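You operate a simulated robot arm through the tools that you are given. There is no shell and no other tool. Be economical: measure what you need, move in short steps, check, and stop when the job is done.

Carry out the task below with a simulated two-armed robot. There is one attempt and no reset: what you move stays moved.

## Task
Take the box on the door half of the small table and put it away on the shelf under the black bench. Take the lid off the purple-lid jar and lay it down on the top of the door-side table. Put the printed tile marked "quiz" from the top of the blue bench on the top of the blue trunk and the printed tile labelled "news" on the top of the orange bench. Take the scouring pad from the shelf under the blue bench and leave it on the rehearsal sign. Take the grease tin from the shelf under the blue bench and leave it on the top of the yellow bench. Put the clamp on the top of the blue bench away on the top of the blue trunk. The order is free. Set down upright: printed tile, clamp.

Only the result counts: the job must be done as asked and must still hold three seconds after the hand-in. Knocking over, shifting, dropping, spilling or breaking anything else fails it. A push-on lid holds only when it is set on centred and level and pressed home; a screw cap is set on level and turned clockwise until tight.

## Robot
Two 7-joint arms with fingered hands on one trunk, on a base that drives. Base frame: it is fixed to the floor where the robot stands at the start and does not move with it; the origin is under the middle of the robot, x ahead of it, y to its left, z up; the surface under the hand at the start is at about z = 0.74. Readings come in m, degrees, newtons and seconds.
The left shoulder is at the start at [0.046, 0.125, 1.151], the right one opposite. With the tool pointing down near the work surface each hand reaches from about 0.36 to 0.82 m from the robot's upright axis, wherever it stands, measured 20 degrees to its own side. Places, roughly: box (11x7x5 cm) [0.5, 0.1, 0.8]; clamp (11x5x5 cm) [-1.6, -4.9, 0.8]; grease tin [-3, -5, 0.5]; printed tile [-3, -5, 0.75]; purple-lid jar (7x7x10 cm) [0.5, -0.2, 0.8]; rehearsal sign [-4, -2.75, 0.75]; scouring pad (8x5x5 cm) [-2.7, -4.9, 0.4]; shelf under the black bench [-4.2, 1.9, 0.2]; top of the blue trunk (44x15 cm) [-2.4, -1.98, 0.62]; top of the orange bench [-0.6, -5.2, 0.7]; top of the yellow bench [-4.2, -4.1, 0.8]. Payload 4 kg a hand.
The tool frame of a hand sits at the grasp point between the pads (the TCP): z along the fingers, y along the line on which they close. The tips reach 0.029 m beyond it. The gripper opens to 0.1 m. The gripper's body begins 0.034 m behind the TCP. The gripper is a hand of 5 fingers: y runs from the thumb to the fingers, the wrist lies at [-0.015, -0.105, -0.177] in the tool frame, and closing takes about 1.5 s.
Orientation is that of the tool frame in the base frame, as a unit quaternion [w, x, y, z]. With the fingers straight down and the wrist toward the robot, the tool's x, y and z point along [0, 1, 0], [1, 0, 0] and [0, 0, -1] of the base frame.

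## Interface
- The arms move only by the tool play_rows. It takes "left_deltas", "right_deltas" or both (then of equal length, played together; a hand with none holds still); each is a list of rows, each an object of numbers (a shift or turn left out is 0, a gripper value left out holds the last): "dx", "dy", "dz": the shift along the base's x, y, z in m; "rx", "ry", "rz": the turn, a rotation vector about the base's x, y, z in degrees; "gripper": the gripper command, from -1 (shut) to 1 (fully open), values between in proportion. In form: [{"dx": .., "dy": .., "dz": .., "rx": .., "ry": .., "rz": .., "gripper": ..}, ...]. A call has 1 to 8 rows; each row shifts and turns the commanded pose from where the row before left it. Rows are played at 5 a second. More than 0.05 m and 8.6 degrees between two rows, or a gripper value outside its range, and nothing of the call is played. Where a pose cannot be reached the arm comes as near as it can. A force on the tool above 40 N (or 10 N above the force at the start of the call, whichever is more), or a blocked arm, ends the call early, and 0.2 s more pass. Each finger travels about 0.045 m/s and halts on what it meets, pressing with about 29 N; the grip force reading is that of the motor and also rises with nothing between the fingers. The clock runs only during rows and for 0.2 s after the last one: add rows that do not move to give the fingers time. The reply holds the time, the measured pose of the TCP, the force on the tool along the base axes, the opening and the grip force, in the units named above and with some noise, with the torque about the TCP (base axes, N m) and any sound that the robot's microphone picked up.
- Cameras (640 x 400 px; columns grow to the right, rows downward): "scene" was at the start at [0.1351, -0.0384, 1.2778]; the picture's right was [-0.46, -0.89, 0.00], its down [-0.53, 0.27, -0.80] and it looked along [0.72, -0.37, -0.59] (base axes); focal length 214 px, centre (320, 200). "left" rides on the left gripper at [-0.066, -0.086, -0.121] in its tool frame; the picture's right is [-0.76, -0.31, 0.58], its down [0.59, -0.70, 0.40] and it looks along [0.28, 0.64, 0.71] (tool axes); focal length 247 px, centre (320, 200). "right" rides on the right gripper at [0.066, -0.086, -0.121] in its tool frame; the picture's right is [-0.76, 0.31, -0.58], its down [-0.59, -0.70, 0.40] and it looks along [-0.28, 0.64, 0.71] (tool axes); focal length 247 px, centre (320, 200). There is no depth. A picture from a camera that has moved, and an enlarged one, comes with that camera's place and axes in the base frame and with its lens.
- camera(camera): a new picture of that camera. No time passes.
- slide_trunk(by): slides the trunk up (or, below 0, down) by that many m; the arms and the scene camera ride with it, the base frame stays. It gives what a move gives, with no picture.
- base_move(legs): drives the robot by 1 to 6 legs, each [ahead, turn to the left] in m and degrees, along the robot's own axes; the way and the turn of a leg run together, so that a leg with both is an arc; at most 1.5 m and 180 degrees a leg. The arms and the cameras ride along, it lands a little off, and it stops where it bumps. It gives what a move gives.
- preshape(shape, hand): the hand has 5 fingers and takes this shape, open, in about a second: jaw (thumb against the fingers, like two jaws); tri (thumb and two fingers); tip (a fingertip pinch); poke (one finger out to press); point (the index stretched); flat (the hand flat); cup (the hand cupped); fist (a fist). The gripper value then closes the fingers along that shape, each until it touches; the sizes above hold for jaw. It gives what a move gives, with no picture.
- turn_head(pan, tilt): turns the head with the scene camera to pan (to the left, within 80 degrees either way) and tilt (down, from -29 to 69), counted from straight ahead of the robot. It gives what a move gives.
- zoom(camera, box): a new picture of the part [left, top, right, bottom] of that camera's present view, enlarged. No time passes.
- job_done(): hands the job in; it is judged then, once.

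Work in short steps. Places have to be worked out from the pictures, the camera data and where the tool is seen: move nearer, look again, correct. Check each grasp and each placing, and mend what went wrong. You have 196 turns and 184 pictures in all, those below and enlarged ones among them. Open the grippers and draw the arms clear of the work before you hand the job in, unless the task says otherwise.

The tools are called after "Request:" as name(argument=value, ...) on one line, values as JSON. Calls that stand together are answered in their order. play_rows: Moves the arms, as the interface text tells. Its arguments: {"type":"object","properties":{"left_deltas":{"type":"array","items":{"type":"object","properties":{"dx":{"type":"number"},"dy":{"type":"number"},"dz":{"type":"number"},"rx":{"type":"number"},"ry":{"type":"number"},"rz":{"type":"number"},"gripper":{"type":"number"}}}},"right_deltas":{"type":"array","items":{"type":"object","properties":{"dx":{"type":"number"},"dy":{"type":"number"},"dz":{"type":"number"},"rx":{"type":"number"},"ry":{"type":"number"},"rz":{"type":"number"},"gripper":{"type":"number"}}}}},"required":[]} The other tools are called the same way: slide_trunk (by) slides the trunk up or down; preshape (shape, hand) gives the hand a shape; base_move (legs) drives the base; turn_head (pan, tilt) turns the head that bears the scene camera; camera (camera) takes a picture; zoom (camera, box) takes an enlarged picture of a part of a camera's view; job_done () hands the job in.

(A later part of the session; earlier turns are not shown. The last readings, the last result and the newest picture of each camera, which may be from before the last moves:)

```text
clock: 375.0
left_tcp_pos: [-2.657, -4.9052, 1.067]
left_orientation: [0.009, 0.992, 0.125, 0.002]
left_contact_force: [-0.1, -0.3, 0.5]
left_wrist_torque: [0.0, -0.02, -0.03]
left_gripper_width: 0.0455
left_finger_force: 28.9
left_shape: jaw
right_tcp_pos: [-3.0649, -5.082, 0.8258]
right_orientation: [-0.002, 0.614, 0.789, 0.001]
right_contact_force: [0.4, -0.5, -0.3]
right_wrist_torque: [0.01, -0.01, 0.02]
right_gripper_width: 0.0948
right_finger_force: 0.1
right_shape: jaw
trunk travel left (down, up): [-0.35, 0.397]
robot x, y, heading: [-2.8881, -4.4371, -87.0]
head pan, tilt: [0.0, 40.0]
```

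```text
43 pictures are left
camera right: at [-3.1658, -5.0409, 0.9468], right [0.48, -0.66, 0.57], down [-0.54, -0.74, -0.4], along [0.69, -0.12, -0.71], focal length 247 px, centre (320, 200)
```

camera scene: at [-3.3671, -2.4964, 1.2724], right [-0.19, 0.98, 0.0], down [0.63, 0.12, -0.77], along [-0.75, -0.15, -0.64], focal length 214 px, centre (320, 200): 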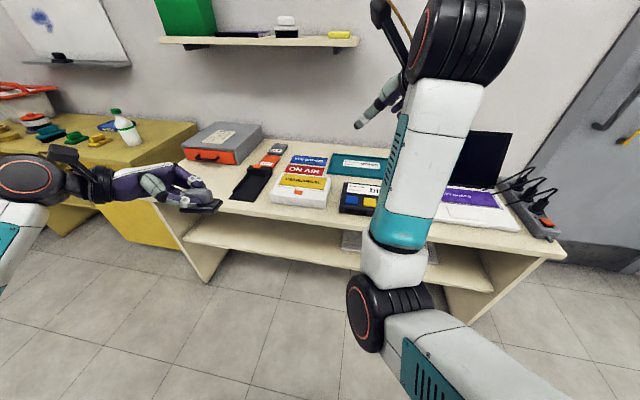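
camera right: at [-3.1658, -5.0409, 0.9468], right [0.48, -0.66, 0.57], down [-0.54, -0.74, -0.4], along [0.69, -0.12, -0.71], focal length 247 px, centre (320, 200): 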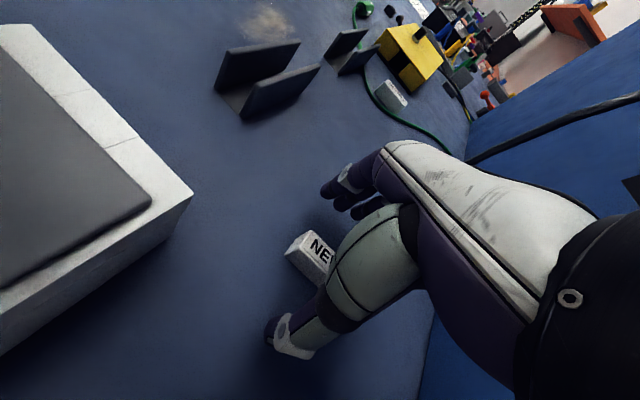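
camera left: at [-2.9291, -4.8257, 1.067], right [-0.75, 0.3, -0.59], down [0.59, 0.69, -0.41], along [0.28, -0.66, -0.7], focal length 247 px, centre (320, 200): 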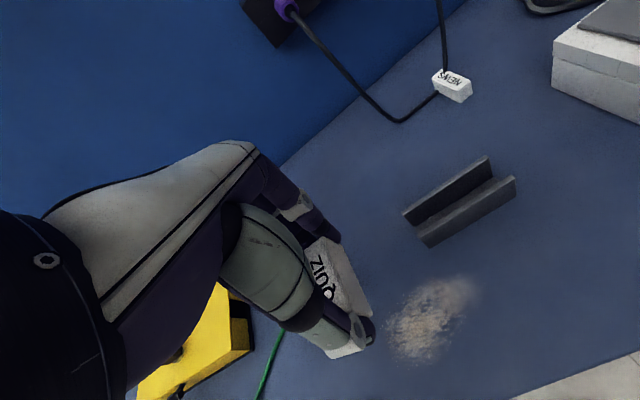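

Tile lies between the fingers. Lower 5 mm, close and lift.

Request:
play_rows(right_deltas=[{"dz": -0.005}, {"gripper": -1}, {"gripper": -1}, {"gripper": -1}, {"gripper": -1}, {"gripper": -1}, {"gripper": -1}, {"gripper": -1}])

Request:
play_rows(right_deltas=[{"dz": 0.01}, {"dz": 0.02, "dy": 0.005}, {"dz": 0.03, "dy": 0.01}, {"dz": 0.04, "dy": 0.01}])

Request:
camera(camera="right")

```text
clock: 376.8
left_tcp_pos: [-2.6583, -4.905, 1.0672]
left_orientation: [0.008, 0.992, 0.126, 0.003]
left_contact_force: [-0.4, -0.7, 0.1]
left_wrist_torque: [0.04, 0.01, -0.04]
left_gripper_width: 0.0458
left_finger_force: 29.3
left_shape: jaw
right_tcp_pos: [-3.0647, -5.083, 0.8218]
right_orientation: [-0.001, 0.615, 0.789, 0.0]
right_contact_force: [0.3, 0.3, 0.0]
right_wrist_torque: [0.02, 0.03, 0.0]
right_gripper_width: 0.0144
right_finger_force: 28.8
right_shape: jaw
trunk travel left (down, up): [-0.35, 0.397]
robot x, y, heading: [-2.8881, -4.4378, -86.8]
head pan, tilt: [0.0, 40.0]
```

```text
clock: 377.8
left_tcp_pos: [-2.6585, -4.9052, 1.0671]
left_orientation: [0.01, 0.992, 0.125, 0.004]
left_contact_force: [-0.2, 0.2, -0.2]
left_wrist_torque: [0.01, -0.02, -0.01]
left_gripper_width: 0.0458
left_finger_force: 29.0
left_shape: jaw
right_tcp_pos: [-3.0651, -5.0577, 0.9211]
right_orientation: [-0.002, 0.614, 0.789, 0.0]
right_contact_force: [0.4, 0.9, 0.4]
right_wrist_torque: [-0.02, 0.04, 0.0]
right_gripper_width: 0.0145
right_finger_force: 28.9
right_shape: jaw
trunk travel left (down, up): [-0.35, 0.397]
robot x, y, heading: [-2.8879, -4.4374, -87.0]
head pan, tilt: [0.0, 40.0]
```

```text
42 pictures are left
camera right: at [-3.1662, -5.0149, 1.0427], right [0.48, -0.66, 0.57], down [-0.54, -0.74, -0.4], along [0.69, -0.12, -0.71], focal length 247 px, centre (320, 200)
```

right: 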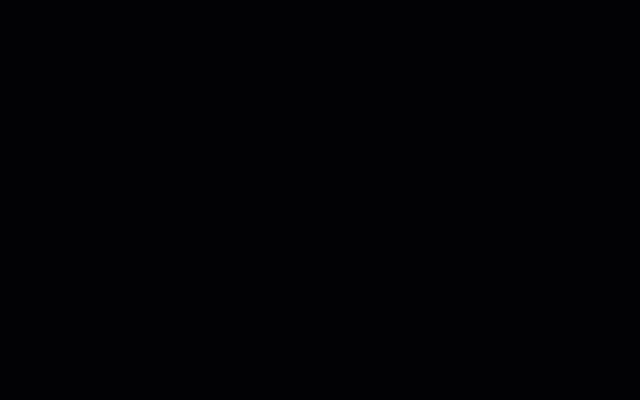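

The right camera came back black (fault). Check with the scene camera.

Request:
zoom(camera="scene", box=[260, 90, 460, 230])

```text
2.86 times, centred on (360, 160) of scene
camera zoom: at [-2.8824, -4.5786, 1.2724], right [-1.0, -0.05, 0.0], down [-0.03, 0.64, -0.77], along [0.04, -0.77, -0.64], focal length 613 px, centre (206, 314)
```

zoom: 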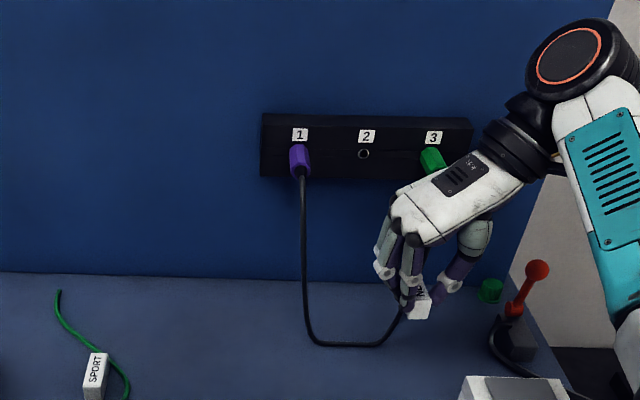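

Tile held. Lift further away from the cable and check that the cable stays put.

Request:
play_rows(right_deltas=[{"dz": 0.04, "dy": 0.02}, {"dz": 0.04, "dy": 0.02}, {"dz": 0.04, "dy": 0.03}, {"dz": 0.03, "dy": 0.04}])

Request:
zoom(camera="scene", box=[260, 60, 460, 200])

```text
clock: 378.8
left_tcp_pos: [-2.6585, -4.9052, 1.067]
left_orientation: [0.01, 0.992, 0.126, 0.003]
left_contact_force: [0.1, 0.4, 0.5]
left_wrist_torque: [-0.04, -0.04, -0.02]
left_gripper_width: 0.0456
left_finger_force: 28.9
left_shape: jaw
right_tcp_pos: [-3.0656, -4.9472, 1.0714]
right_orientation: [-0.002, 0.614, 0.789, -0.001]
right_contact_force: [-0.6, -1.0, -0.2]
right_wrist_torque: [0.0, 0.0, 0.0]
right_gripper_width: 0.0147
right_finger_force: 28.6
right_shape: jaw
trunk travel left (down, up): [-0.35, 0.397]
robot x, y, heading: [-2.8901, -4.4391, -86.9]
head pan, tilt: [0.0, 40.0]
```

```text
2.86 times, centred on (360, 130) of scene
camera zoom: at [-2.8821, -4.5784, 1.2725], right [-1.0, -0.05, 0.0], down [-0.03, 0.64, -0.77], along [0.04, -0.77, -0.64], focal length 613 px, centre (206, 400)
```

zoom: 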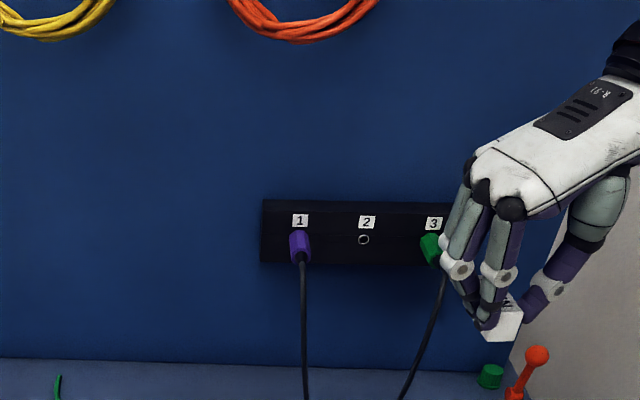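

Cable undisturbed, tile held. Back off and turn east toward the orange bench; look first.

Request:
base_move(legs=[[-0.25, 0], [0, 87]])

Request:
turn_head(pan=-15, tilt=25)

Request:
camera(camera="scene")

```text
clock: 384.5
left_tcp_pos: [-2.426, -3.9812, 1.0677]
left_orientation: [0.005, 0.63, 0.777, 0.01]
left_contact_force: [-0.1, 0.0, 0.0]
left_wrist_torque: [0.01, 0.01, 0.0]
left_gripper_width: 0.0457
left_finger_force: 28.9
left_shape: jaw
right_tcp_pos: [-2.4018, -4.3891, 1.0715]
right_orientation: [-0.001, -0.103, 0.995, 0.0]
right_contact_force: [0.5, 0.6, 0.6]
right_wrist_torque: [0.02, 0.0, -0.01]
right_gripper_width: 0.0148
right_finger_force: 29.1
right_shape: jaw
trunk travel left (down, up): [-0.35, 0.397]
robot x, y, heading: [-2.9036, -4.1959, 0.7]
head pan, tilt: [0.0, 40.0]
```

```text
clock: 385.2
left_tcp_pos: [-2.4265, -3.9797, 1.0677]
left_orientation: [0.004, 0.63, 0.777, 0.009]
left_contact_force: [-0.3, -0.1, -0.1]
left_wrist_torque: [0.02, 0.0, -0.01]
left_gripper_width: 0.0456
left_finger_force: 28.9
left_shape: jaw
right_tcp_pos: [-2.4005, -4.39, 1.0725]
right_orientation: [-0.001, -0.102, 0.995, 0.0]
right_contact_force: [0.2, -0.1, -0.2]
right_wrist_torque: [-0.01, 0.02, 0.02]
right_gripper_width: 0.0147
right_finger_force: 29.1
right_shape: jaw
trunk travel left (down, up): [-0.35, 0.397]
robot x, y, heading: [-2.9038, -4.1934, 0.5]
head pan, tilt: [-15.0, 25.0]
```

```text
39 pictures are left
camera scene: at [-2.7559, -4.212, 1.2956], right [-0.25, -0.97, 0.0], down [-0.41, 0.11, -0.91], along [0.88, -0.23, -0.42], focal length 214 px, centre (320, 200)
```

scene: 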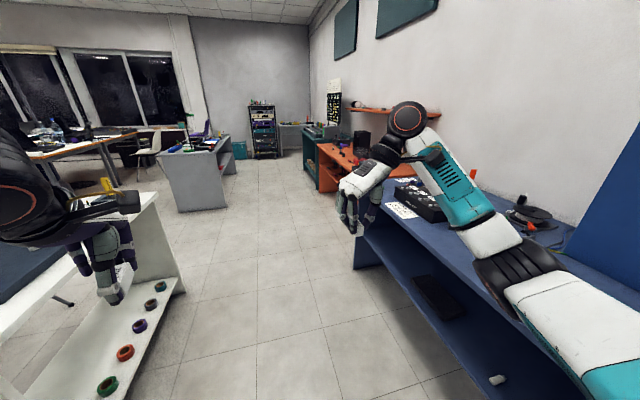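

Corridor is clear. Drive ~2.1 m and turn toward the orange bench.

Request:
base_move(legs=[[1.2, 0], [0.95, 0], [0, -90]])

Request:
turn_head(pan=-5, tilt=40)

Request:
camera(camera="scene")

```text
clock: 399.9
left_tcp_pos: [-0.534, -4.6186, 1.0663]
left_orientation: [0.011, 0.995, 0.104, 0.003]
left_contact_force: [-0.6, -0.5, -0.3]
left_wrist_torque: [0.02, -0.01, -0.03]
left_gripper_width: 0.0456
left_finger_force: 29.0
left_shape: jaw
right_tcp_pos: [-0.9429, -4.6427, 1.072]
right_orientation: [0.0, 0.631, 0.776, 0.001]
right_contact_force: [0.4, 0.3, -0.5]
right_wrist_torque: [-0.02, 0.01, 0.0]
right_gripper_width: 0.0134
right_finger_force: 28.8
right_shape: jaw
trunk travel left (down, up): [-0.35, 0.397]
robot x, y, heading: [-0.7505, -4.1436, -89.3]
head pan, tilt: [-15.0, 25.0]
```

```text
clock: 400.6
left_tcp_pos: [-0.5337, -4.6177, 1.068]
left_orientation: [0.011, 0.994, 0.105, 0.003]
left_contact_force: [0.4, -0.6, -0.4]
left_wrist_torque: [0.01, 0.01, -0.01]
left_gripper_width: 0.0455
left_finger_force: 29.4
left_shape: jaw
right_tcp_pos: [-0.9418, -4.6441, 1.0704]
right_orientation: [-0.001, 0.631, 0.776, 0.001]
right_contact_force: [-0.2, 0.3, 0.0]
right_wrist_torque: [0.04, 0.01, 0.03]
right_gripper_width: 0.0137
right_finger_force: 29.6
right_shape: jaw
trunk travel left (down, up): [-0.35, 0.397]
robot x, y, heading: [-0.7472, -4.1412, -89.6]
head pan, tilt: [-5.0, 40.0]
```

```text
38 pictures are left
camera scene: at [-0.7514, -4.2819, 1.2724], right [-1.0, 0.08, 0.0], down [0.05, 0.64, -0.77], along [-0.06, -0.76, -0.64], focal length 214 px, centre (320, 200)
```

scene: 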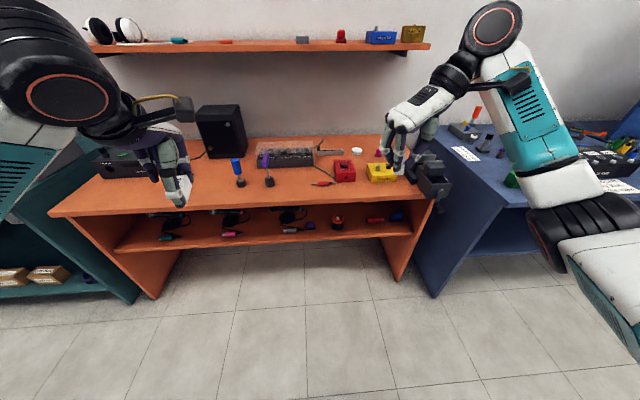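

Free front spot on the orange bench near (−0.93, −4.93). Drive 12 cm closer, move the right hand over it and look.

Request:
base_move(legs=[[0.12, 0]])

Request:
play_rows(right_deltas=[{"dy": -0.04, "dz": -0.02}, {"dy": -0.04, "dz": -0.03}, {"dy": -0.04, "dz": -0.03}, {"dy": -0.04, "dz": -0.03}, {"dz": -0.04}])

Request:
camera(camera="right")

Request:
zoom(camera="scene", box=[280, 90, 460, 230])

```text
clock: 401.9
left_tcp_pos: [-0.5339, -4.7395, 1.0671]
left_orientation: [0.009, 0.995, 0.103, 0.003]
left_contact_force: [0.1, -0.5, -0.1]
left_wrist_torque: [0.03, 0.01, 0.0]
left_gripper_width: 0.0458
left_finger_force: 29.1
left_shape: jaw
right_tcp_pos: [-0.9419, -4.7647, 1.0707]
right_orientation: [-0.002, 0.631, 0.776, 0.002]
right_contact_force: [-0.4, -0.1, -0.1]
right_wrist_torque: [0.04, 0.0, 0.02]
right_gripper_width: 0.0135
right_finger_force: 29.2
right_shape: jaw
trunk travel left (down, up): [-0.35, 0.397]
robot x, y, heading: [-0.7422, -4.2622, -89.5]
head pan, tilt: [-5.0, 40.0]
```

```text
clock: 403.1
left_tcp_pos: [-0.5348, -4.7378, 1.0675]
left_orientation: [0.009, 0.995, 0.103, 0.003]
left_contact_force: [-0.9, 0.5, 1.0]
left_wrist_torque: [0.01, 0.02, 0.06]
left_gripper_width: 0.0458
left_finger_force: 28.9
left_shape: jaw
right_tcp_pos: [-0.9435, -4.9239, 0.9213]
right_orientation: [-0.001, 0.63, 0.777, -0.001]
right_contact_force: [-0.1, -0.2, -0.2]
right_wrist_torque: [0.01, -0.01, 0.03]
right_gripper_width: 0.0137
right_finger_force: 29.0
right_shape: jaw
trunk travel left (down, up): [-0.35, 0.397]
robot x, y, heading: [-0.745, -4.2593, -89.5]
head pan, tilt: [-5.0, 40.0]
```

```text
37 pictures are left
camera right: at [-1.0414, -4.8773, 1.0427], right [0.46, -0.68, 0.58], down [-0.57, -0.72, -0.4], along [0.68, -0.15, -0.71], focal length 247 px, centre (320, 200)
```

right: 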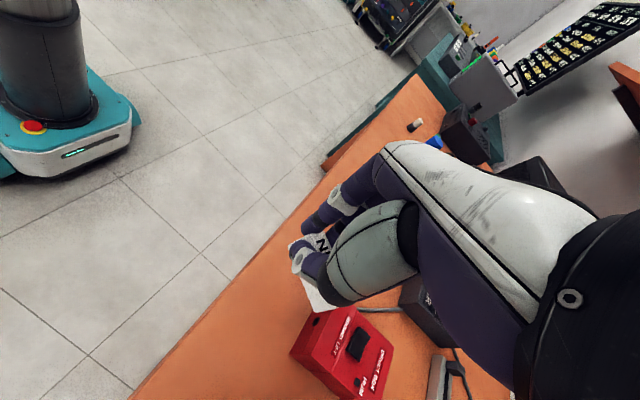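

```text
2.86 times, centred on (370, 160) of scene
camera zoom: at [-0.7511, -4.4019, 1.2722], right [-1.0, 0.08, 0.0], down [0.05, 0.64, -0.77], along [-0.06, -0.76, -0.64], focal length 613 px, centre (177, 314)
```

zoom: 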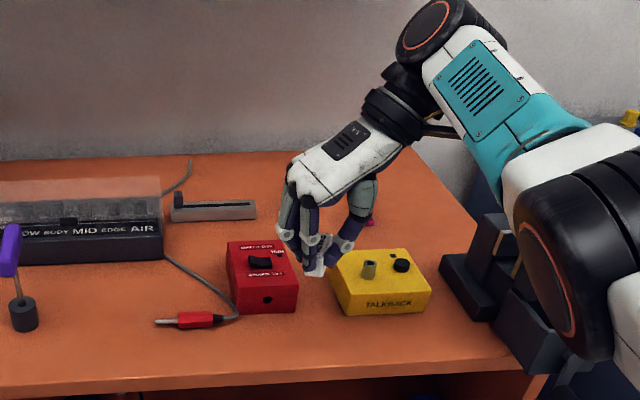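

Landing must be ~4 cm further in (front edge y≈−4.925). Move in and lower until contact.

Request:
play_rows(right_deltas=[{"dy": -0.022}, {"dy": -0.02}, {"dz": -0.04}, {"dz": -0.03}, {"dz": -0.02}, {"dz": -0.01}, {"dz": -0.008}])

Request:
zoom(camera="scene", box=[280, 110, 440, 230])

```text
clock: 404.7
left_tcp_pos: [-0.5337, -4.7378, 1.0675]
left_orientation: [0.01, 0.995, 0.104, 0.003]
left_contact_force: [0.4, 1.0, -0.6]
left_wrist_torque: [0.0, -0.01, -0.02]
left_gripper_width: 0.0457
left_finger_force: 28.9
left_shape: jaw
right_tcp_pos: [-0.9448, -4.9094, 0.818]
right_orientation: [-0.002, 0.631, 0.776, 0.0]
right_contact_force: [-0.4, -0.9, 0.3]
right_wrist_torque: [-0.01, 0.05, -0.02]
right_gripper_width: 0.0133
right_finger_force: 29.2
right_shape: jaw
right hand out of reach, approached as far as the arm can: row 1, 2, 3, 4, 6
trunk travel left (down, up): [-0.35, 0.397]
robot x, y, heading: [-0.744, -4.2608, -89.3]
head pan, tilt: [-5.0, 40.0]
```

```text
3.33 times, centred on (360, 170) of scene
camera zoom: at [-0.7501, -4.4014, 1.2724], right [-1.0, 0.08, 0.0], down [0.05, 0.64, -0.77], along [-0.06, -0.76, -0.64], focal length 715 px, centre (187, 300)
```

zoom: 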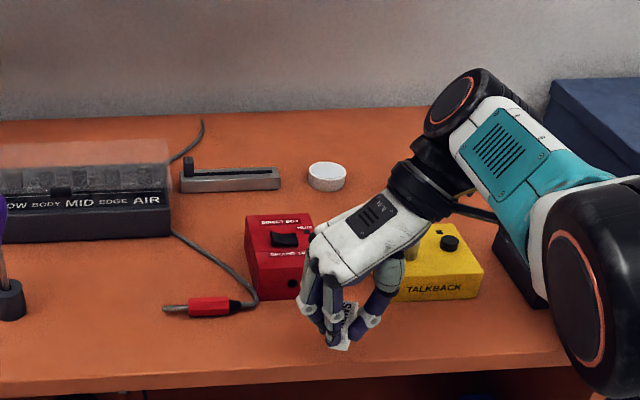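

Short of reach; raise, drive 8 cm nearer, and retry.

Request:
play_rows(right_deltas=[{"dz": 0.03}, {"dz": 0.03}])

Request:
base_move(legs=[[0.08, 0]])

Request:
play_rows(right_deltas=[{"dz": -0.03, "dy": 0.015}, {"dz": -0.03}, {"dz": -0.01}, {"dz": -0.008}])

Request:
zoom(camera="scene", box=[280, 110, 440, 230])

```text
clock: 405.3
left_tcp_pos: [-0.5334, -4.7375, 1.0672]
left_orientation: [0.011, 0.995, 0.103, 0.003]
left_contact_force: [-0.1, -0.4, 0.2]
left_wrist_torque: [-0.03, 0.02, 0.01]
left_gripper_width: 0.0455
left_finger_force: 29.4
left_shape: jaw
right_tcp_pos: [-0.9469, -4.9171, 0.8761]
right_orientation: [-0.002, 0.632, 0.775, 0.003]
right_contact_force: [0.9, 0.1, 0.6]
right_wrist_torque: [-0.01, 0.03, -0.03]
right_gripper_width: 0.0135
right_finger_force: 28.5
right_shape: jaw
right hand out of reach, approached as far as the arm can: row 1, 2
trunk travel left (down, up): [-0.35, 0.397]
robot x, y, heading: [-0.7425, -4.2626, -89.5]
head pan, tilt: [-5.0, 40.0]
```

```text
clock: 406.3
left_tcp_pos: [-0.5327, -4.8172, 1.0669]
left_orientation: [0.009, 0.995, 0.104, 0.003]
left_contact_force: [1.2, -0.6, 0.1]
left_wrist_torque: [0.0, 0.0, 0.0]
left_gripper_width: 0.0455
left_finger_force: 28.5
left_shape: jaw
right_tcp_pos: [-0.9464, -4.999, 0.8758]
right_orientation: [-0.002, 0.631, 0.776, 0.002]
right_contact_force: [-1.0, -0.4, -0.4]
right_wrist_torque: [-0.02, -0.03, 0.02]
right_gripper_width: 0.0133
right_finger_force: 28.9
right_shape: jaw
trunk travel left (down, up): [-0.35, 0.397]
robot x, y, heading: [-0.7422, -4.3413, -89.6]
head pan, tilt: [-5.0, 40.0]
```

```text
clock: 407.3
left_tcp_pos: [-0.5316, -4.819, 1.0673]
left_orientation: [0.01, 0.995, 0.104, 0.003]
left_contact_force: [-0.5, 0.4, 0.1]
left_wrist_torque: [0.02, 0.0, 0.02]
left_gripper_width: 0.0455
left_finger_force: 29.0
left_shape: jaw
right_tcp_pos: [-0.9479, -4.981, 0.7985]
right_orientation: [-0.002, 0.631, 0.776, 0.001]
right_contact_force: [0.7, 0.9, 4.5]
right_wrist_torque: [-0.16, -0.14, 0.08]
right_gripper_width: 0.0133
right_finger_force: 29.4
right_shape: jaw
right hand out of reach, approached as far as the arm can: row 1, 2, 4
trunk travel left (down, up): [-0.35, 0.397]
robot x, y, heading: [-0.746, -4.3442, -89.4]
head pan, tilt: [-5.0, 40.0]
```

```text
3.33 times, centred on (360, 170) of scene
camera zoom: at [-0.7492, -4.4812, 1.2724], right [-1.0, 0.08, 0.0], down [0.05, 0.64, -0.77], along [-0.06, -0.76, -0.64], focal length 715 px, centre (187, 300)
```

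zoom: 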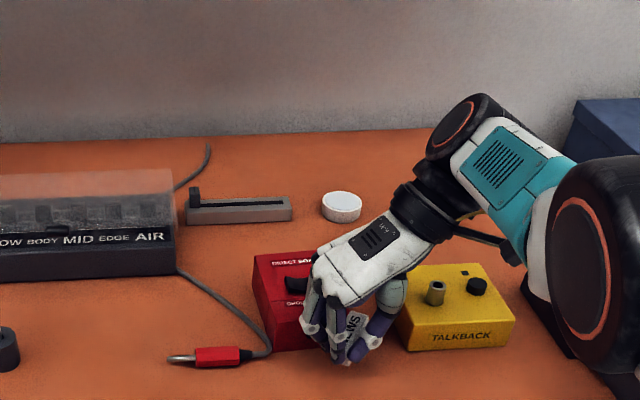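

Contact force begins. Look through the right camera at the tile.

Request:
zoom(camera="right", box=[200, 150, 440, 330])

```text
2.22 times, centred on (320, 240) of right
camera zoom: at [-1.0464, -4.9347, 0.9201], right [0.46, -0.68, 0.57], down [-0.57, -0.72, -0.4], along [0.69, -0.14, -0.71], focal length 549 px, centre (320, 111)
```

zoom: 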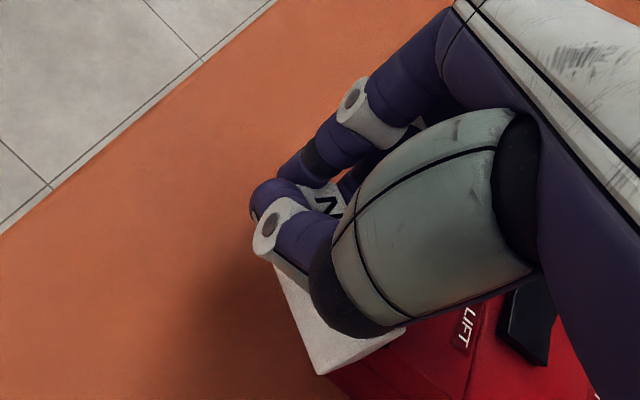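

The tile's far end droops slightly; pressing it down gently on the table should level it.

Request:
play_rows(right_deltas=[{"dz": -0.004}, {"dz": -0.004}, {"dz": -0.004}])

Request:
zoom(camera="right", box=[200, 150, 440, 330])

```text
clock: 408.1
left_tcp_pos: [-0.5321, -4.8168, 1.0679]
left_orientation: [0.009, 0.995, 0.103, 0.003]
left_contact_force: [0.1, 0.2, -0.4]
left_wrist_torque: [-0.01, 0.0, 0.03]
left_gripper_width: 0.0456
left_finger_force: 28.9
left_shape: jaw
right_tcp_pos: [-0.9457, -4.9833, 0.797]
right_orientation: [0.009, 0.63, 0.777, -0.002]
right_contact_force: [0.5, 3.0, 17.2]
right_wrist_torque: [-0.67, -0.33, 0.12]
right_gripper_width: 0.0126
right_finger_force: 28.8
right_shape: jaw
right hand out of reach, approached as far as the arm can: row 3
trunk travel left (down, up): [-0.35, 0.397]
robot x, y, heading: [-0.7444, -4.3405, -89.5]
head pan, tilt: [-5.0, 40.0]
stopped in row 3 (right hand): the force on the tool passed its limit at 42 N (the readings are from after the stop); the commanded pose is now the measured one
```

```text
2.22 times, centred on (320, 240) of right
camera zoom: at [-1.0455, -4.9357, 0.9168], right [0.45, -0.67, 0.59], down [-0.56, -0.73, -0.39], along [0.69, -0.16, -0.7], focal length 549 px, centre (320, 111)
```

zoom: 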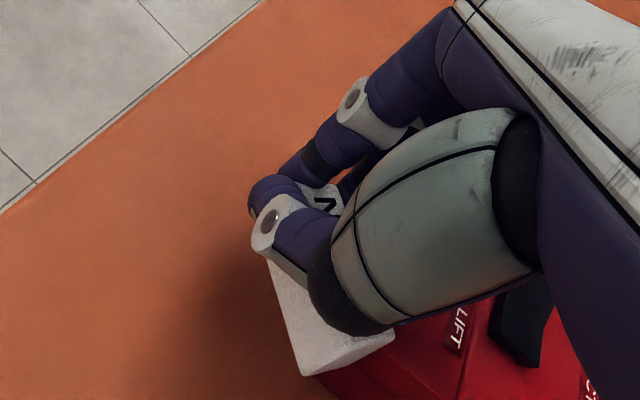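

Instead tilt the hand: lift 2 cm, rotate rx −24° so the tile becomes level, and check.

Request:
play_rows(right_deltas=[{"dz": 0.02}, {"dz": 0.01, "rx": -8}, {"rx": -8}, {"rx": -8}])

Request:
zoom(camera="scene", box=[330, 150, 430, 225])

```text
clock: 409.1
left_tcp_pos: [-0.5326, -4.818, 1.0686]
left_orientation: [0.01, 0.995, 0.104, 0.003]
left_contact_force: [-0.2, -0.5, -0.7]
left_wrist_torque: [-0.01, -0.01, -0.02]
left_gripper_width: 0.046
left_finger_force: 28.6
left_shape: jaw
right_tcp_pos: [-0.9598, -5.0559, 0.8053]
right_orientation: [0.138, 0.616, 0.759, -0.161]
right_contact_force: [-0.4, 3.0, 5.7]
right_wrist_torque: [-0.06, -0.05, 0.01]
right_gripper_width: 0.012
right_finger_force: 28.3
right_shape: jaw
right hand out of reach, approached as far as the arm can: row 1, 2, 3, 4
trunk travel left (down, up): [-0.35, 0.397]
robot x, y, heading: [-0.7449, -4.3416, -89.6]
head pan, tilt: [-5.0, 40.0]
```

```text
5.33 times, centred on (380, 188) of scene
camera zoom: at [-0.7498, -4.4811, 1.2724], right [-1.0, 0.08, 0.0], down [0.05, 0.64, -0.77], along [-0.06, -0.76, -0.64], focal length 1144 px, centre (0, 267)
```

zoom: 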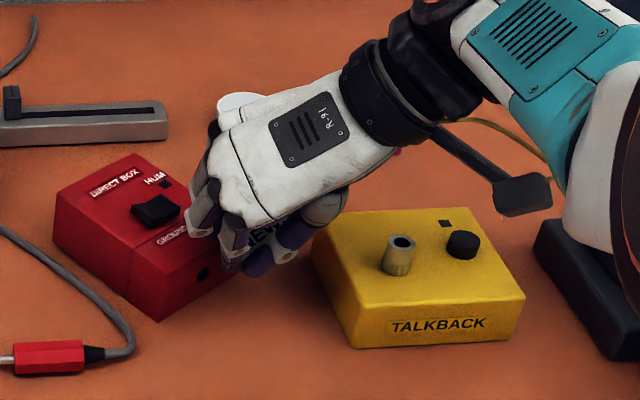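

The arm drifted at its reach limit and nudged the red box – I'll restore that afterwards. First lift the tile away and look.

Request:
play_rows(right_deltas=[{"dz": 0.03, "dy": 0.02}, {"dz": 0.03, "dy": 0.02}, {"dz": 0.03, "dy": 0.02}])

Request:
zoom(camera="scene", box=[300, 120, 440, 225])

```text
clock: 409.9
left_tcp_pos: [-0.532, -4.8171, 1.0679]
left_orientation: [0.01, 0.995, 0.104, 0.003]
left_contact_force: [-0.7, -0.3, 0.6]
left_wrist_torque: [-0.02, 0.04, -0.02]
left_gripper_width: 0.0458
left_finger_force: 28.5
left_shape: jaw
right_tcp_pos: [-0.9762, -5.0689, 0.882]
right_orientation: [0.136, 0.615, 0.759, -0.162]
right_contact_force: [0.2, -0.4, 0.1]
right_wrist_torque: [-0.01, -0.02, 0.01]
right_gripper_width: 0.0118
right_finger_force: 29.2
right_shape: jaw
right hand out of reach, approached as far as the arm can: row 1, 2, 3
trunk travel left (down, up): [-0.35, 0.397]
robot x, y, heading: [-0.7449, -4.3413, -89.5]
head pan, tilt: [-5.0, 40.0]
```

```text
3.81 times, centred on (370, 172) of scene
camera zoom: at [-0.7495, -4.4814, 1.2724], right [-1.0, 0.08, 0.0], down [0.05, 0.64, -0.77], along [-0.06, -0.76, -0.64], focal length 817 px, centre (130, 305)
```

zoom: 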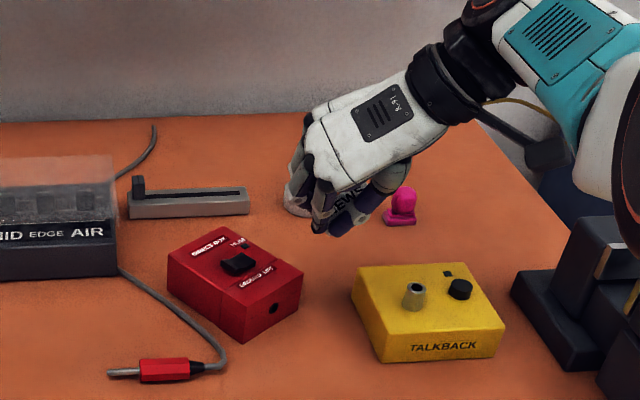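

The tile's grip is weak, and the arm is cramped. Back off, turn the base, bring the wrist to the normal orientation, then set the tile down in the free area at ≈(−0.69, −4.99).

Request:
play_rows(right_deltas=[{"dz": 0.04}, {"dz": 0.04}, {"dz": 0.03}, {"rx": 8}, {"rx": 8}, {"rx": 8}])

Request:
base_move(legs=[[-0.1, 0], [0, 24]])

Request:
play_rows(right_deltas=[{"rz": -8.5}, {"rz": -8.5}, {"rz": -8.5}, {"rz": -8.5}, {"rz": -8.5}, {"rz": -8.5}, {"rz": -8.5}, {"rz": -8.5}])

Request:
play_rows(right_deltas=[{"rz": -8.5}, {"rz": -8.5}, {"rz": -8.5}, {"rz": -8.5}])

Request:
camera(camera="right")

Request:
camera(camera="scene")

```text
clock: 411.4
left_tcp_pos: [-0.5324, -4.8178, 1.0677]
left_orientation: [0.011, 0.995, 0.103, 0.002]
left_contact_force: [-0.2, 0.1, -0.1]
left_wrist_torque: [-0.05, -0.06, 0.02]
left_gripper_width: 0.0454
left_finger_force: 29.3
left_shape: jaw
right_tcp_pos: [-1.0127, -4.9914, 0.9904]
right_orientation: [0.003, 0.63, 0.777, 0.0]
right_contact_force: [0.4, 0.3, -0.8]
right_wrist_torque: [-0.01, -0.05, -0.02]
right_gripper_width: 0.0111
right_finger_force: 29.1
right_shape: jaw
right hand out of reach, approached as far as the arm can: row 1, 4, 5, 6
trunk travel left (down, up): [-0.35, 0.397]
robot x, y, heading: [-0.7437, -4.3435, -89.2]
head pan, tilt: [-5.0, 40.0]
```

```text
clock: 413.8
left_tcp_pos: [-0.3583, -4.5896, 1.0681]
left_orientation: [0.009, 0.951, 0.309, 0.005]
left_contact_force: [0.1, 1.3, 0.1]
left_wrist_torque: [-0.02, -0.03, -0.05]
left_gripper_width: 0.0457
left_finger_force: 29.1
left_shape: jaw
right_tcp_pos: [-0.7226, -4.9455, 0.9909]
right_orientation: [0.005, 0.455, 0.89, 0.001]
right_contact_force: [0.4, -0.3, -1.2]
right_wrist_torque: [-0.01, -0.01, 0.0]
right_gripper_width: 0.0117
right_finger_force: 29.3
right_shape: jaw
trunk travel left (down, up): [-0.35, 0.397]
robot x, y, heading: [-0.7466, -4.2457, -65.2]
head pan, tilt: [-5.0, 40.0]
```

```text
clock: 415.6
left_tcp_pos: [-0.3573, -4.5903, 1.0671]
left_orientation: [0.009, 0.951, 0.308, 0.005]
left_contact_force: [0.4, -0.1, -0.5]
left_wrist_torque: [-0.02, -0.02, 0.02]
left_gripper_width: 0.0458
left_finger_force: 28.7
left_shape: jaw
right_tcp_pos: [-0.7087, -5.0635, 0.9922]
right_orientation: [0.002, 0.875, 0.483, -0.001]
right_contact_force: [0.1, -0.5, -0.1]
right_wrist_torque: [0.0, -0.02, 0.02]
right_gripper_width: 0.0112
right_finger_force: 28.6
right_shape: jaw
right hand out of reach, approached as far as the arm can: row 1, 2, 3, 4, 5, 6, 7, 8
trunk travel left (down, up): [-0.35, 0.397]
robot x, y, heading: [-0.7439, -4.2402, -65.3]
head pan, tilt: [-5.0, 40.0]
```

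```text
clock: 416.6
left_tcp_pos: [-0.358, -4.5897, 1.068]
left_orientation: [0.009, 0.951, 0.309, 0.004]
left_contact_force: [-1.0, 0.2, -0.7]
left_wrist_torque: [0.0, -0.03, -0.04]
left_gripper_width: 0.0454
left_finger_force: 28.2
left_shape: jaw
right_tcp_pos: [-0.7013, -5.1007, 0.9952]
right_orientation: [0.002, 0.978, 0.207, -0.004]
right_contact_force: [-0.6, -0.2, 0.1]
right_wrist_torque: [0.0, 0.02, 0.02]
right_gripper_width: 0.0116
right_finger_force: 28.9
right_shape: jaw
right hand out of reach, approached as far as the arm can: row 1, 2, 3, 4
trunk travel left (down, up): [-0.35, 0.397]
robot x, y, heading: [-0.7442, -4.2392, -65.3]
head pan, tilt: [-5.0, 40.0]
```

```text
29 pictures are left
camera right: at [-0.6767, -4.9955, 1.1141], right [-0.56, -0.58, 0.58], down [-0.83, 0.4, -0.4], along [0.0, -0.71, -0.71], focal length 247 px, centre (320, 200)
```

right: 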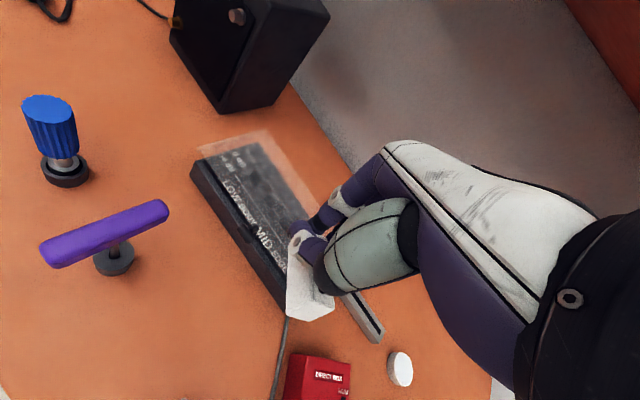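

```text
28 pictures are left
camera scene: at [-0.6916, -4.3717, 1.2723], right [-0.94, -0.34, 0.0], down [-0.22, 0.61, -0.77], along [0.26, -0.72, -0.64], focal length 214 px, centre (320, 200)
```

scene: 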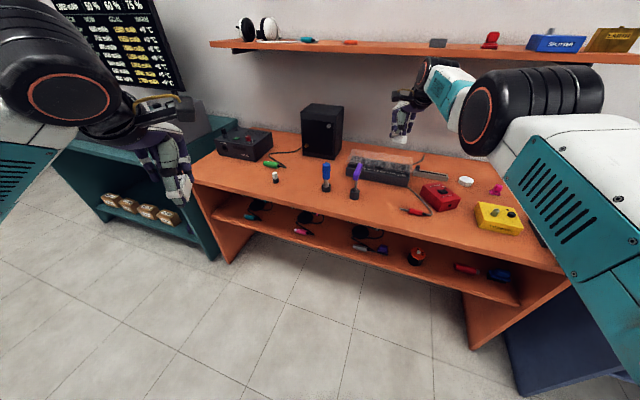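

Wrist is in its normal orientation. Move the tile to (−0.705, −4.985) at height, then check the pose.

Request:
play_rows(right_deltas=[{"dy": 0.04}, {"dy": 0.04}, {"dy": 0.035}])

Request:
zoom(camera="scene", box=[320, 90, 480, 210])

```text
clock: 417.4
left_tcp_pos: [-0.3564, -4.5913, 1.0664]
left_orientation: [0.008, 0.951, 0.308, 0.005]
left_contact_force: [0.8, 0.6, -0.6]
left_wrist_torque: [0.02, 0.0, 0.03]
left_gripper_width: 0.0453
left_finger_force: 28.6
left_shape: jaw
right_tcp_pos: [-0.6768, -5.095, 0.9996]
right_orientation: [0.003, 0.978, 0.207, -0.003]
right_contact_force: [0.5, 0.6, -0.6]
right_wrist_torque: [0.0, 0.02, -0.01]
right_gripper_width: 0.0113
right_finger_force: 29.0
right_shape: jaw
right hand out of reach, approached as far as the arm can: row 1, 2, 3
trunk travel left (down, up): [-0.35, 0.397]
robot x, y, heading: [-0.7452, -4.2431, -65.2]
head pan, tilt: [-5.0, 40.0]
```

```text
3.33 times, centred on (400, 150) of scene
camera zoom: at [-0.6914, -4.3716, 1.2723], right [-0.94, -0.34, 0.0], down [-0.22, 0.61, -0.77], along [0.26, -0.72, -0.64], focal length 715 px, centre (53, 367)
```

zoom: 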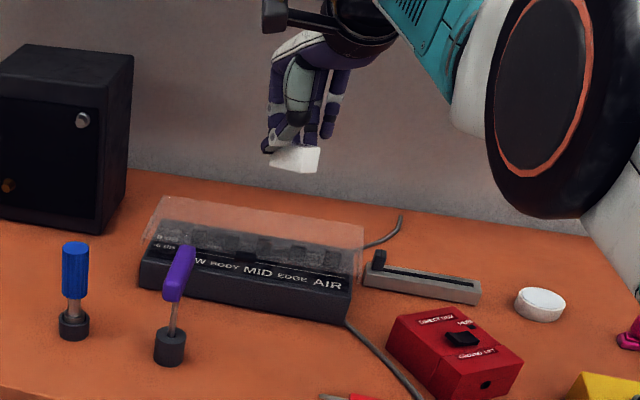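

The arm seems stuck against a joint limit; move it up to a more relaxed pose.

Request:
play_rows(right_deltas=[{"dz": 0.04}, {"dz": 0.04}, {"dz": 0.04}, {"dz": 0.04, "dx": -0.02}, {"dx": -0.04}, {"dx": -0.04}, {"dx": -0.04}])

```text
clock: 419.0
left_tcp_pos: [-0.3584, -4.5906, 1.0686]
left_orientation: [0.009, 0.951, 0.308, 0.005]
left_contact_force: [-0.3, 0.4, 1.2]
left_wrist_torque: [-0.03, -0.02, 0.02]
left_gripper_width: 0.0456
left_finger_force: 29.0
left_shape: jaw
right_tcp_pos: [-0.8218, -5.0928, 1.1561]
right_orientation: [0.003, 0.978, 0.208, -0.004]
right_contact_force: [-1.3, -0.3, 0.2]
right_wrist_torque: [0.04, 0.0, 0.0]
right_gripper_width: 0.0114
right_finger_force: 29.3
right_shape: jaw
right hand out of reach, approached as far as the arm can: row 2, 3, 4, 5, 6
trunk travel left (down, up): [-0.35, 0.397]
robot x, y, heading: [-0.7458, -4.243, -65.3]
head pan, tilt: [-5.0, 40.0]
```

It's back in reach now. Bring it toward the robot at this height and then over the spot.

Request:
play_rows(right_deltas=[{"dy": 0.04}, {"dy": 0.04}, {"dy": 0.03, "dx": 0.01}, {"dx": 0.04, "dz": -0.02}, {"dx": 0.035, "dz": -0.03}, {"dx": 0.03, "dz": -0.03}, {"dz": -0.04}])

```text
clock: 420.6
left_tcp_pos: [-0.3588, -4.5906, 1.067]
left_orientation: [0.008, 0.951, 0.309, 0.005]
left_contact_force: [0.5, -0.2, 0.2]
left_wrist_torque: [0.01, -0.02, 0.01]
left_gripper_width: 0.0455
left_finger_force: 28.9
left_shape: jaw
right_tcp_pos: [-0.6993, -5.0961, 1.0616]
right_orientation: [0.002, 0.978, 0.207, -0.004]
right_contact_force: [-0.1, -0.2, -0.7]
right_wrist_torque: [0.01, 0.01, 0.0]
right_gripper_width: 0.0114
right_finger_force: 28.9
right_shape: jaw
right hand out of reach, approached as far as the arm can: row 1, 2, 3, 5, 7
trunk travel left (down, up): [-0.35, 0.397]
robot x, y, heading: [-0.7446, -4.2433, -65.3]
head pan, tilt: [-5.0, 40.0]
```

IK seems stuck in a bad branch; try turning the wrist back +50° while pulling the hand in.

Request:
play_rows(right_deltas=[{"rz": 8.5, "dz": 0.01}, {"rz": 8.5}, {"rz": 8.5}, {"rz": 8.5, "dy": 0.03}, {"rz": 8.5, "dy": 0.03}, {"rz": 8.5, "dy": 0.03}, {"dy": 0.03}, {"dy": 0.03}])

```text
clock: 422.4
left_tcp_pos: [-0.3583, -4.5903, 1.0676]
left_orientation: [0.009, 0.951, 0.309, 0.005]
left_contact_force: [-1.0, -0.2, -0.4]
left_wrist_torque: [0.01, -0.01, -0.02]
left_gripper_width: 0.0457
left_finger_force: 29.0
left_shape: jaw
right_tcp_pos: [-0.7081, -4.9149, 1.0662]
right_orientation: [0.004, 0.794, 0.608, -0.002]
right_contact_force: [-0.5, -0.4, 0.7]
right_wrist_torque: [-0.02, 0.0, -0.04]
right_gripper_width: 0.011
right_finger_force: 29.0
right_shape: jaw
right hand out of reach, approached as far as the arm can: row 1, 2, 3
trunk travel left (down, up): [-0.35, 0.397]
robot x, y, heading: [-0.7398, -4.2422, -65.2]
head pan, tilt: [-5.0, 40.0]
```

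Freed. With this yaw, go over the spot and lower.

Request:
play_rows(right_deltas=[{"dy": -0.035, "dz": -0.02}, {"dy": -0.03, "dz": -0.03}, {"dz": -0.045}, {"dz": -0.045}, {"dz": -0.04}])

Request:
camera(camera="right")

Request:
zoom(camera="scene", box=[300, 120, 480, 240])

```text
clock: 423.6
left_tcp_pos: [-0.3579, -4.5913, 1.0667]
left_orientation: [0.009, 0.951, 0.309, 0.005]
left_contact_force: [-0.6, 0.0, -0.1]
left_wrist_torque: [-0.01, 0.01, 0.01]
left_gripper_width: 0.0454
left_finger_force: 28.9
left_shape: jaw
right_tcp_pos: [-0.7075, -4.9799, 0.8847]
right_orientation: [0.004, 0.794, 0.608, -0.001]
right_contact_force: [0.1, 0.5, -0.4]
right_wrist_torque: [-0.01, -0.01, -0.05]
right_gripper_width: 0.0105
right_finger_force: 28.9
right_shape: jaw
trunk travel left (down, up): [-0.35, 0.397]
robot x, y, heading: [-0.7431, -4.243, -65.4]
head pan, tilt: [-5.0, 40.0]
```

```text
26 pictures are left
camera right: at [-0.7753, -4.8939, 1.0052], right [0.1, -0.81, 0.58], down [-0.83, -0.39, -0.4], along [0.55, -0.45, -0.71], focal length 247 px, centre (320, 200)
```

right: 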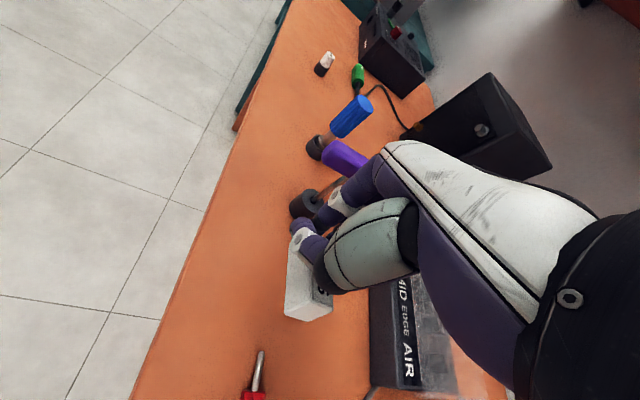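

```text
3.33 times, centred on (390, 180) of scene
camera zoom: at [-0.6919, -4.372, 1.2723], right [-0.94, -0.34, 0.0], down [-0.22, 0.61, -0.77], along [0.26, -0.72, -0.64], focal length 715 px, centre (87, 267)
```

zoom: 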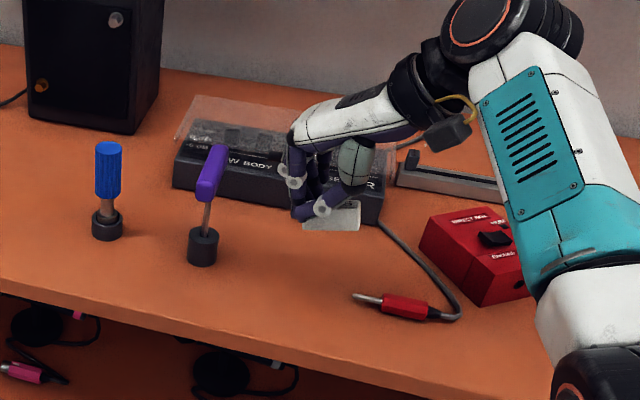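

The tile looks level and upright now. Shift 2.5 cm left to clear the probe tip, and lower to contact.

Request:
play_rows(right_deltas=[{"dx": 0.027, "dy": 0.01}, {"dz": -0.03}, {"dz": -0.025}, {"dz": -0.012}, {"dz": -0.006}])

Request:
play_rows(right_deltas=[{"dz": -0.004}, {"dz": -0.004}, {"dz": -0.003}])

Request:
zoom(camera="scene", box=[320, 150, 440, 230])

```text
clock: 424.8
left_tcp_pos: [-0.3579, -4.5903, 1.0677]
left_orientation: [0.009, 0.951, 0.31, 0.005]
left_contact_force: [-1.0, -0.3, 0.2]
left_wrist_torque: [-0.03, 0.01, -0.02]
left_gripper_width: 0.0458
left_finger_force: 29.2
left_shape: jaw
right_tcp_pos: [-0.6801, -4.9703, 0.812]
right_orientation: [0.004, 0.794, 0.608, -0.001]
right_contact_force: [0.6, -0.8, 0.2]
right_wrist_torque: [0.01, 0.0, 0.02]
right_gripper_width: 0.0106
right_finger_force: 28.9
right_shape: jaw
trunk travel left (down, up): [-0.35, 0.397]
robot x, y, heading: [-0.7482, -4.2405, -65.2]
head pan, tilt: [-5.0, 40.0]
```

```text
clock: 425.6
left_tcp_pos: [-0.3588, -4.591, 1.0671]
left_orientation: [0.009, 0.951, 0.309, 0.005]
left_contact_force: [0.2, 0.2, -0.5]
left_wrist_torque: [0.02, 0.02, 0.03]
left_gripper_width: 0.0458
left_finger_force: 28.2
left_shape: jaw
right_tcp_pos: [-0.6812, -4.9702, 0.8014]
right_orientation: [0.004, 0.794, 0.608, -0.002]
right_contact_force: [0.6, -0.4, 0.2]
right_wrist_torque: [-0.03, -0.02, -0.01]
right_gripper_width: 0.0104
right_finger_force: 29.0
right_shape: jaw
trunk travel left (down, up): [-0.35, 0.397]
robot x, y, heading: [-0.7457, -4.2427, -65.2]
head pan, tilt: [-5.0, 40.0]
```

```text
5.00 times, centred on (380, 190) of scene
camera zoom: at [-0.6918, -4.3718, 1.2723], right [-0.94, -0.34, 0.0], down [-0.22, 0.61, -0.77], along [0.26, -0.72, -0.64], focal length 1072 px, centre (20, 250)
```

zoom: 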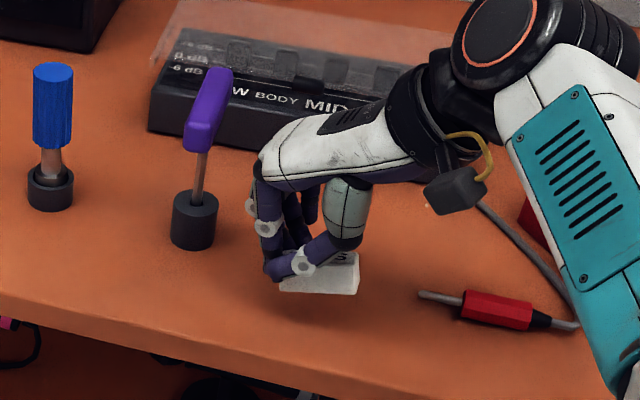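

Upright (label on top), about 1 cm above. Continue lowering.

Request:
play_rows(right_deltas=[{"dz": -0.004}, {"dz": -0.003}, {"dz": -0.003}, {"dz": -0.003}])

Request:
play_rows(right_deltas=[{"dz": -0.003}, {"dz": -0.003}, {"dz": -0.003}, {"dz": -0.003}])

```text
clock: 426.6
left_tcp_pos: [-0.358, -4.5896, 1.0676]
left_orientation: [0.01, 0.951, 0.309, 0.005]
left_contact_force: [0.1, -0.2, -0.3]
left_wrist_torque: [0.03, 0.0, 0.07]
left_gripper_width: 0.0456
left_finger_force: 29.0
left_shape: jaw
right_tcp_pos: [-0.6795, -4.9706, 0.7886]
right_orientation: [0.003, 0.794, 0.608, -0.003]
right_contact_force: [0.0, 0.0, 0.3]
right_wrist_torque: [0.03, 0.02, 0.0]
right_gripper_width: 0.0105
right_finger_force: 29.0
right_shape: jaw
trunk travel left (down, up): [-0.35, 0.397]
robot x, y, heading: [-0.7459, -4.2414, -65.3]
head pan, tilt: [-5.0, 40.0]
```

```text
clock: 427.6
left_tcp_pos: [-0.3579, -4.5905, 1.0681]
left_orientation: [0.01, 0.951, 0.309, 0.004]
left_contact_force: [0.3, -0.5, 0.3]
left_wrist_torque: [-0.03, 0.01, -0.01]
left_gripper_width: 0.0454
left_finger_force: 29.3
left_shape: jaw
right_tcp_pos: [-0.6808, -4.9697, 0.7773]
right_orientation: [0.005, 0.794, 0.608, -0.002]
right_contact_force: [0.1, -0.6, 0.5]
right_wrist_torque: [0.01, -0.03, 0.0]
right_gripper_width: 0.0106
right_finger_force: 29.1
right_shape: jaw
trunk travel left (down, up): [-0.35, 0.397]
robot x, y, heading: [-0.7424, -4.2395, -65.2]
head pan, tilt: [-5.0, 40.0]
```

No contact yet; lower further in small steps.

Request:
play_rows(right_deltas=[{"dz": -0.004}, {"dz": -0.004}, {"dz": -0.003}, {"dz": -0.003}, {"dz": -0.003}, {"dz": -0.003}])

Request:
zoom(camera="scene", box=[320, 150, 440, 230])

```text
clock: 428.7
left_tcp_pos: [-0.3575, -4.5898, 1.0671]
left_orientation: [0.009, 0.951, 0.31, 0.005]
left_contact_force: [0.3, -0.1, -0.3]
left_wrist_torque: [0.04, 0.01, 0.0]
left_gripper_width: 0.0457
left_finger_force: 28.7
left_shape: jaw
right_tcp_pos: [-0.6767, -4.9733, 0.7729]
right_orientation: [0.014, 0.793, 0.609, 0.0]
right_contact_force: [-0.1, 4.6, 18.3]
right_wrist_torque: [0.1, -0.04, 0.0]
right_gripper_width: 0.0096
right_finger_force: 28.7
right_shape: jaw
trunk travel left (down, up): [-0.35, 0.397]
robot x, y, heading: [-0.7436, -4.2418, -65.1]
head pan, tilt: [-5.0, 40.0]
stopped in row 5 (right hand): the force on the tool passed its limit at 41 N (the readings are from after the stop); the commanded pose is now the measured one
```

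```text
5.00 times, centred on (380, 190) of scene
camera zoom: at [-0.6918, -4.3708, 1.2722], right [-0.94, -0.34, 0.0], down [-0.22, 0.6, -0.77], along [0.26, -0.72, -0.64], focal length 1072 px, centre (20, 250)
```

zoom: 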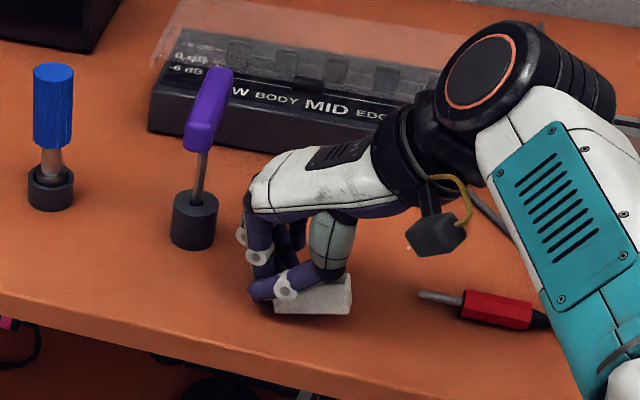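

Tile sits on the table. Ease up, open, and lift straight.

Request:
play_rows(right_deltas=[{"dz": 0.003}, {"gripper": -0.2}, {"gripper": 0.0}, {"gripper": 0.0}, {"gripper": 0.0}, {"dz": 0.03}, {"dz": 0.04}, {"dz": 0.04}])

Request:
zoom(camera="scene", box=[310, 130, 490, 245])

```text
clock: 430.5
left_tcp_pos: [-0.3578, -4.5904, 1.0667]
left_orientation: [0.009, 0.951, 0.309, 0.004]
left_contact_force: [-0.1, 0.0, -0.3]
left_wrist_torque: [0.0, 0.01, 0.02]
left_gripper_width: 0.0455
left_finger_force: 29.1
left_shape: jaw
right_tcp_pos: [-0.6804, -4.9715, 0.8802]
right_orientation: [0.01, 0.794, 0.608, 0.0]
right_contact_force: [0.3, 0.3, 0.2]
right_wrist_torque: [0.04, 0.01, 0.03]
right_gripper_width: 0.0497
right_finger_force: 0.0
right_shape: jaw
trunk travel left (down, up): [-0.35, 0.397]
robot x, y, heading: [-0.7432, -4.2405, -65.3]
head pan, tilt: [-5.0, 40.0]
```

```text
3.48 times, centred on (400, 188) of scene
camera zoom: at [-0.6918, -4.3714, 1.2724], right [-0.94, -0.34, 0.0], down [-0.22, 0.61, -0.77], along [0.26, -0.72, -0.64], focal length 746 px, centre (42, 244)
```

zoom: 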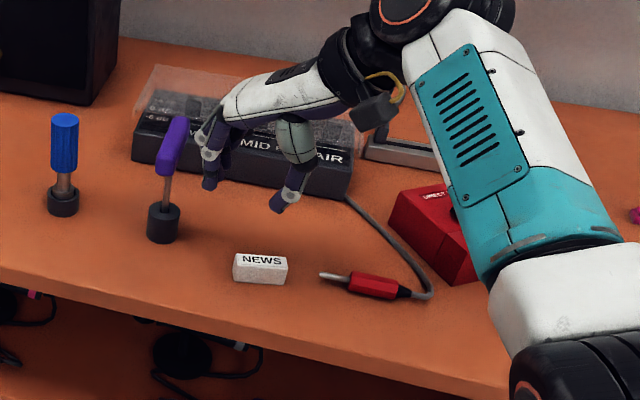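

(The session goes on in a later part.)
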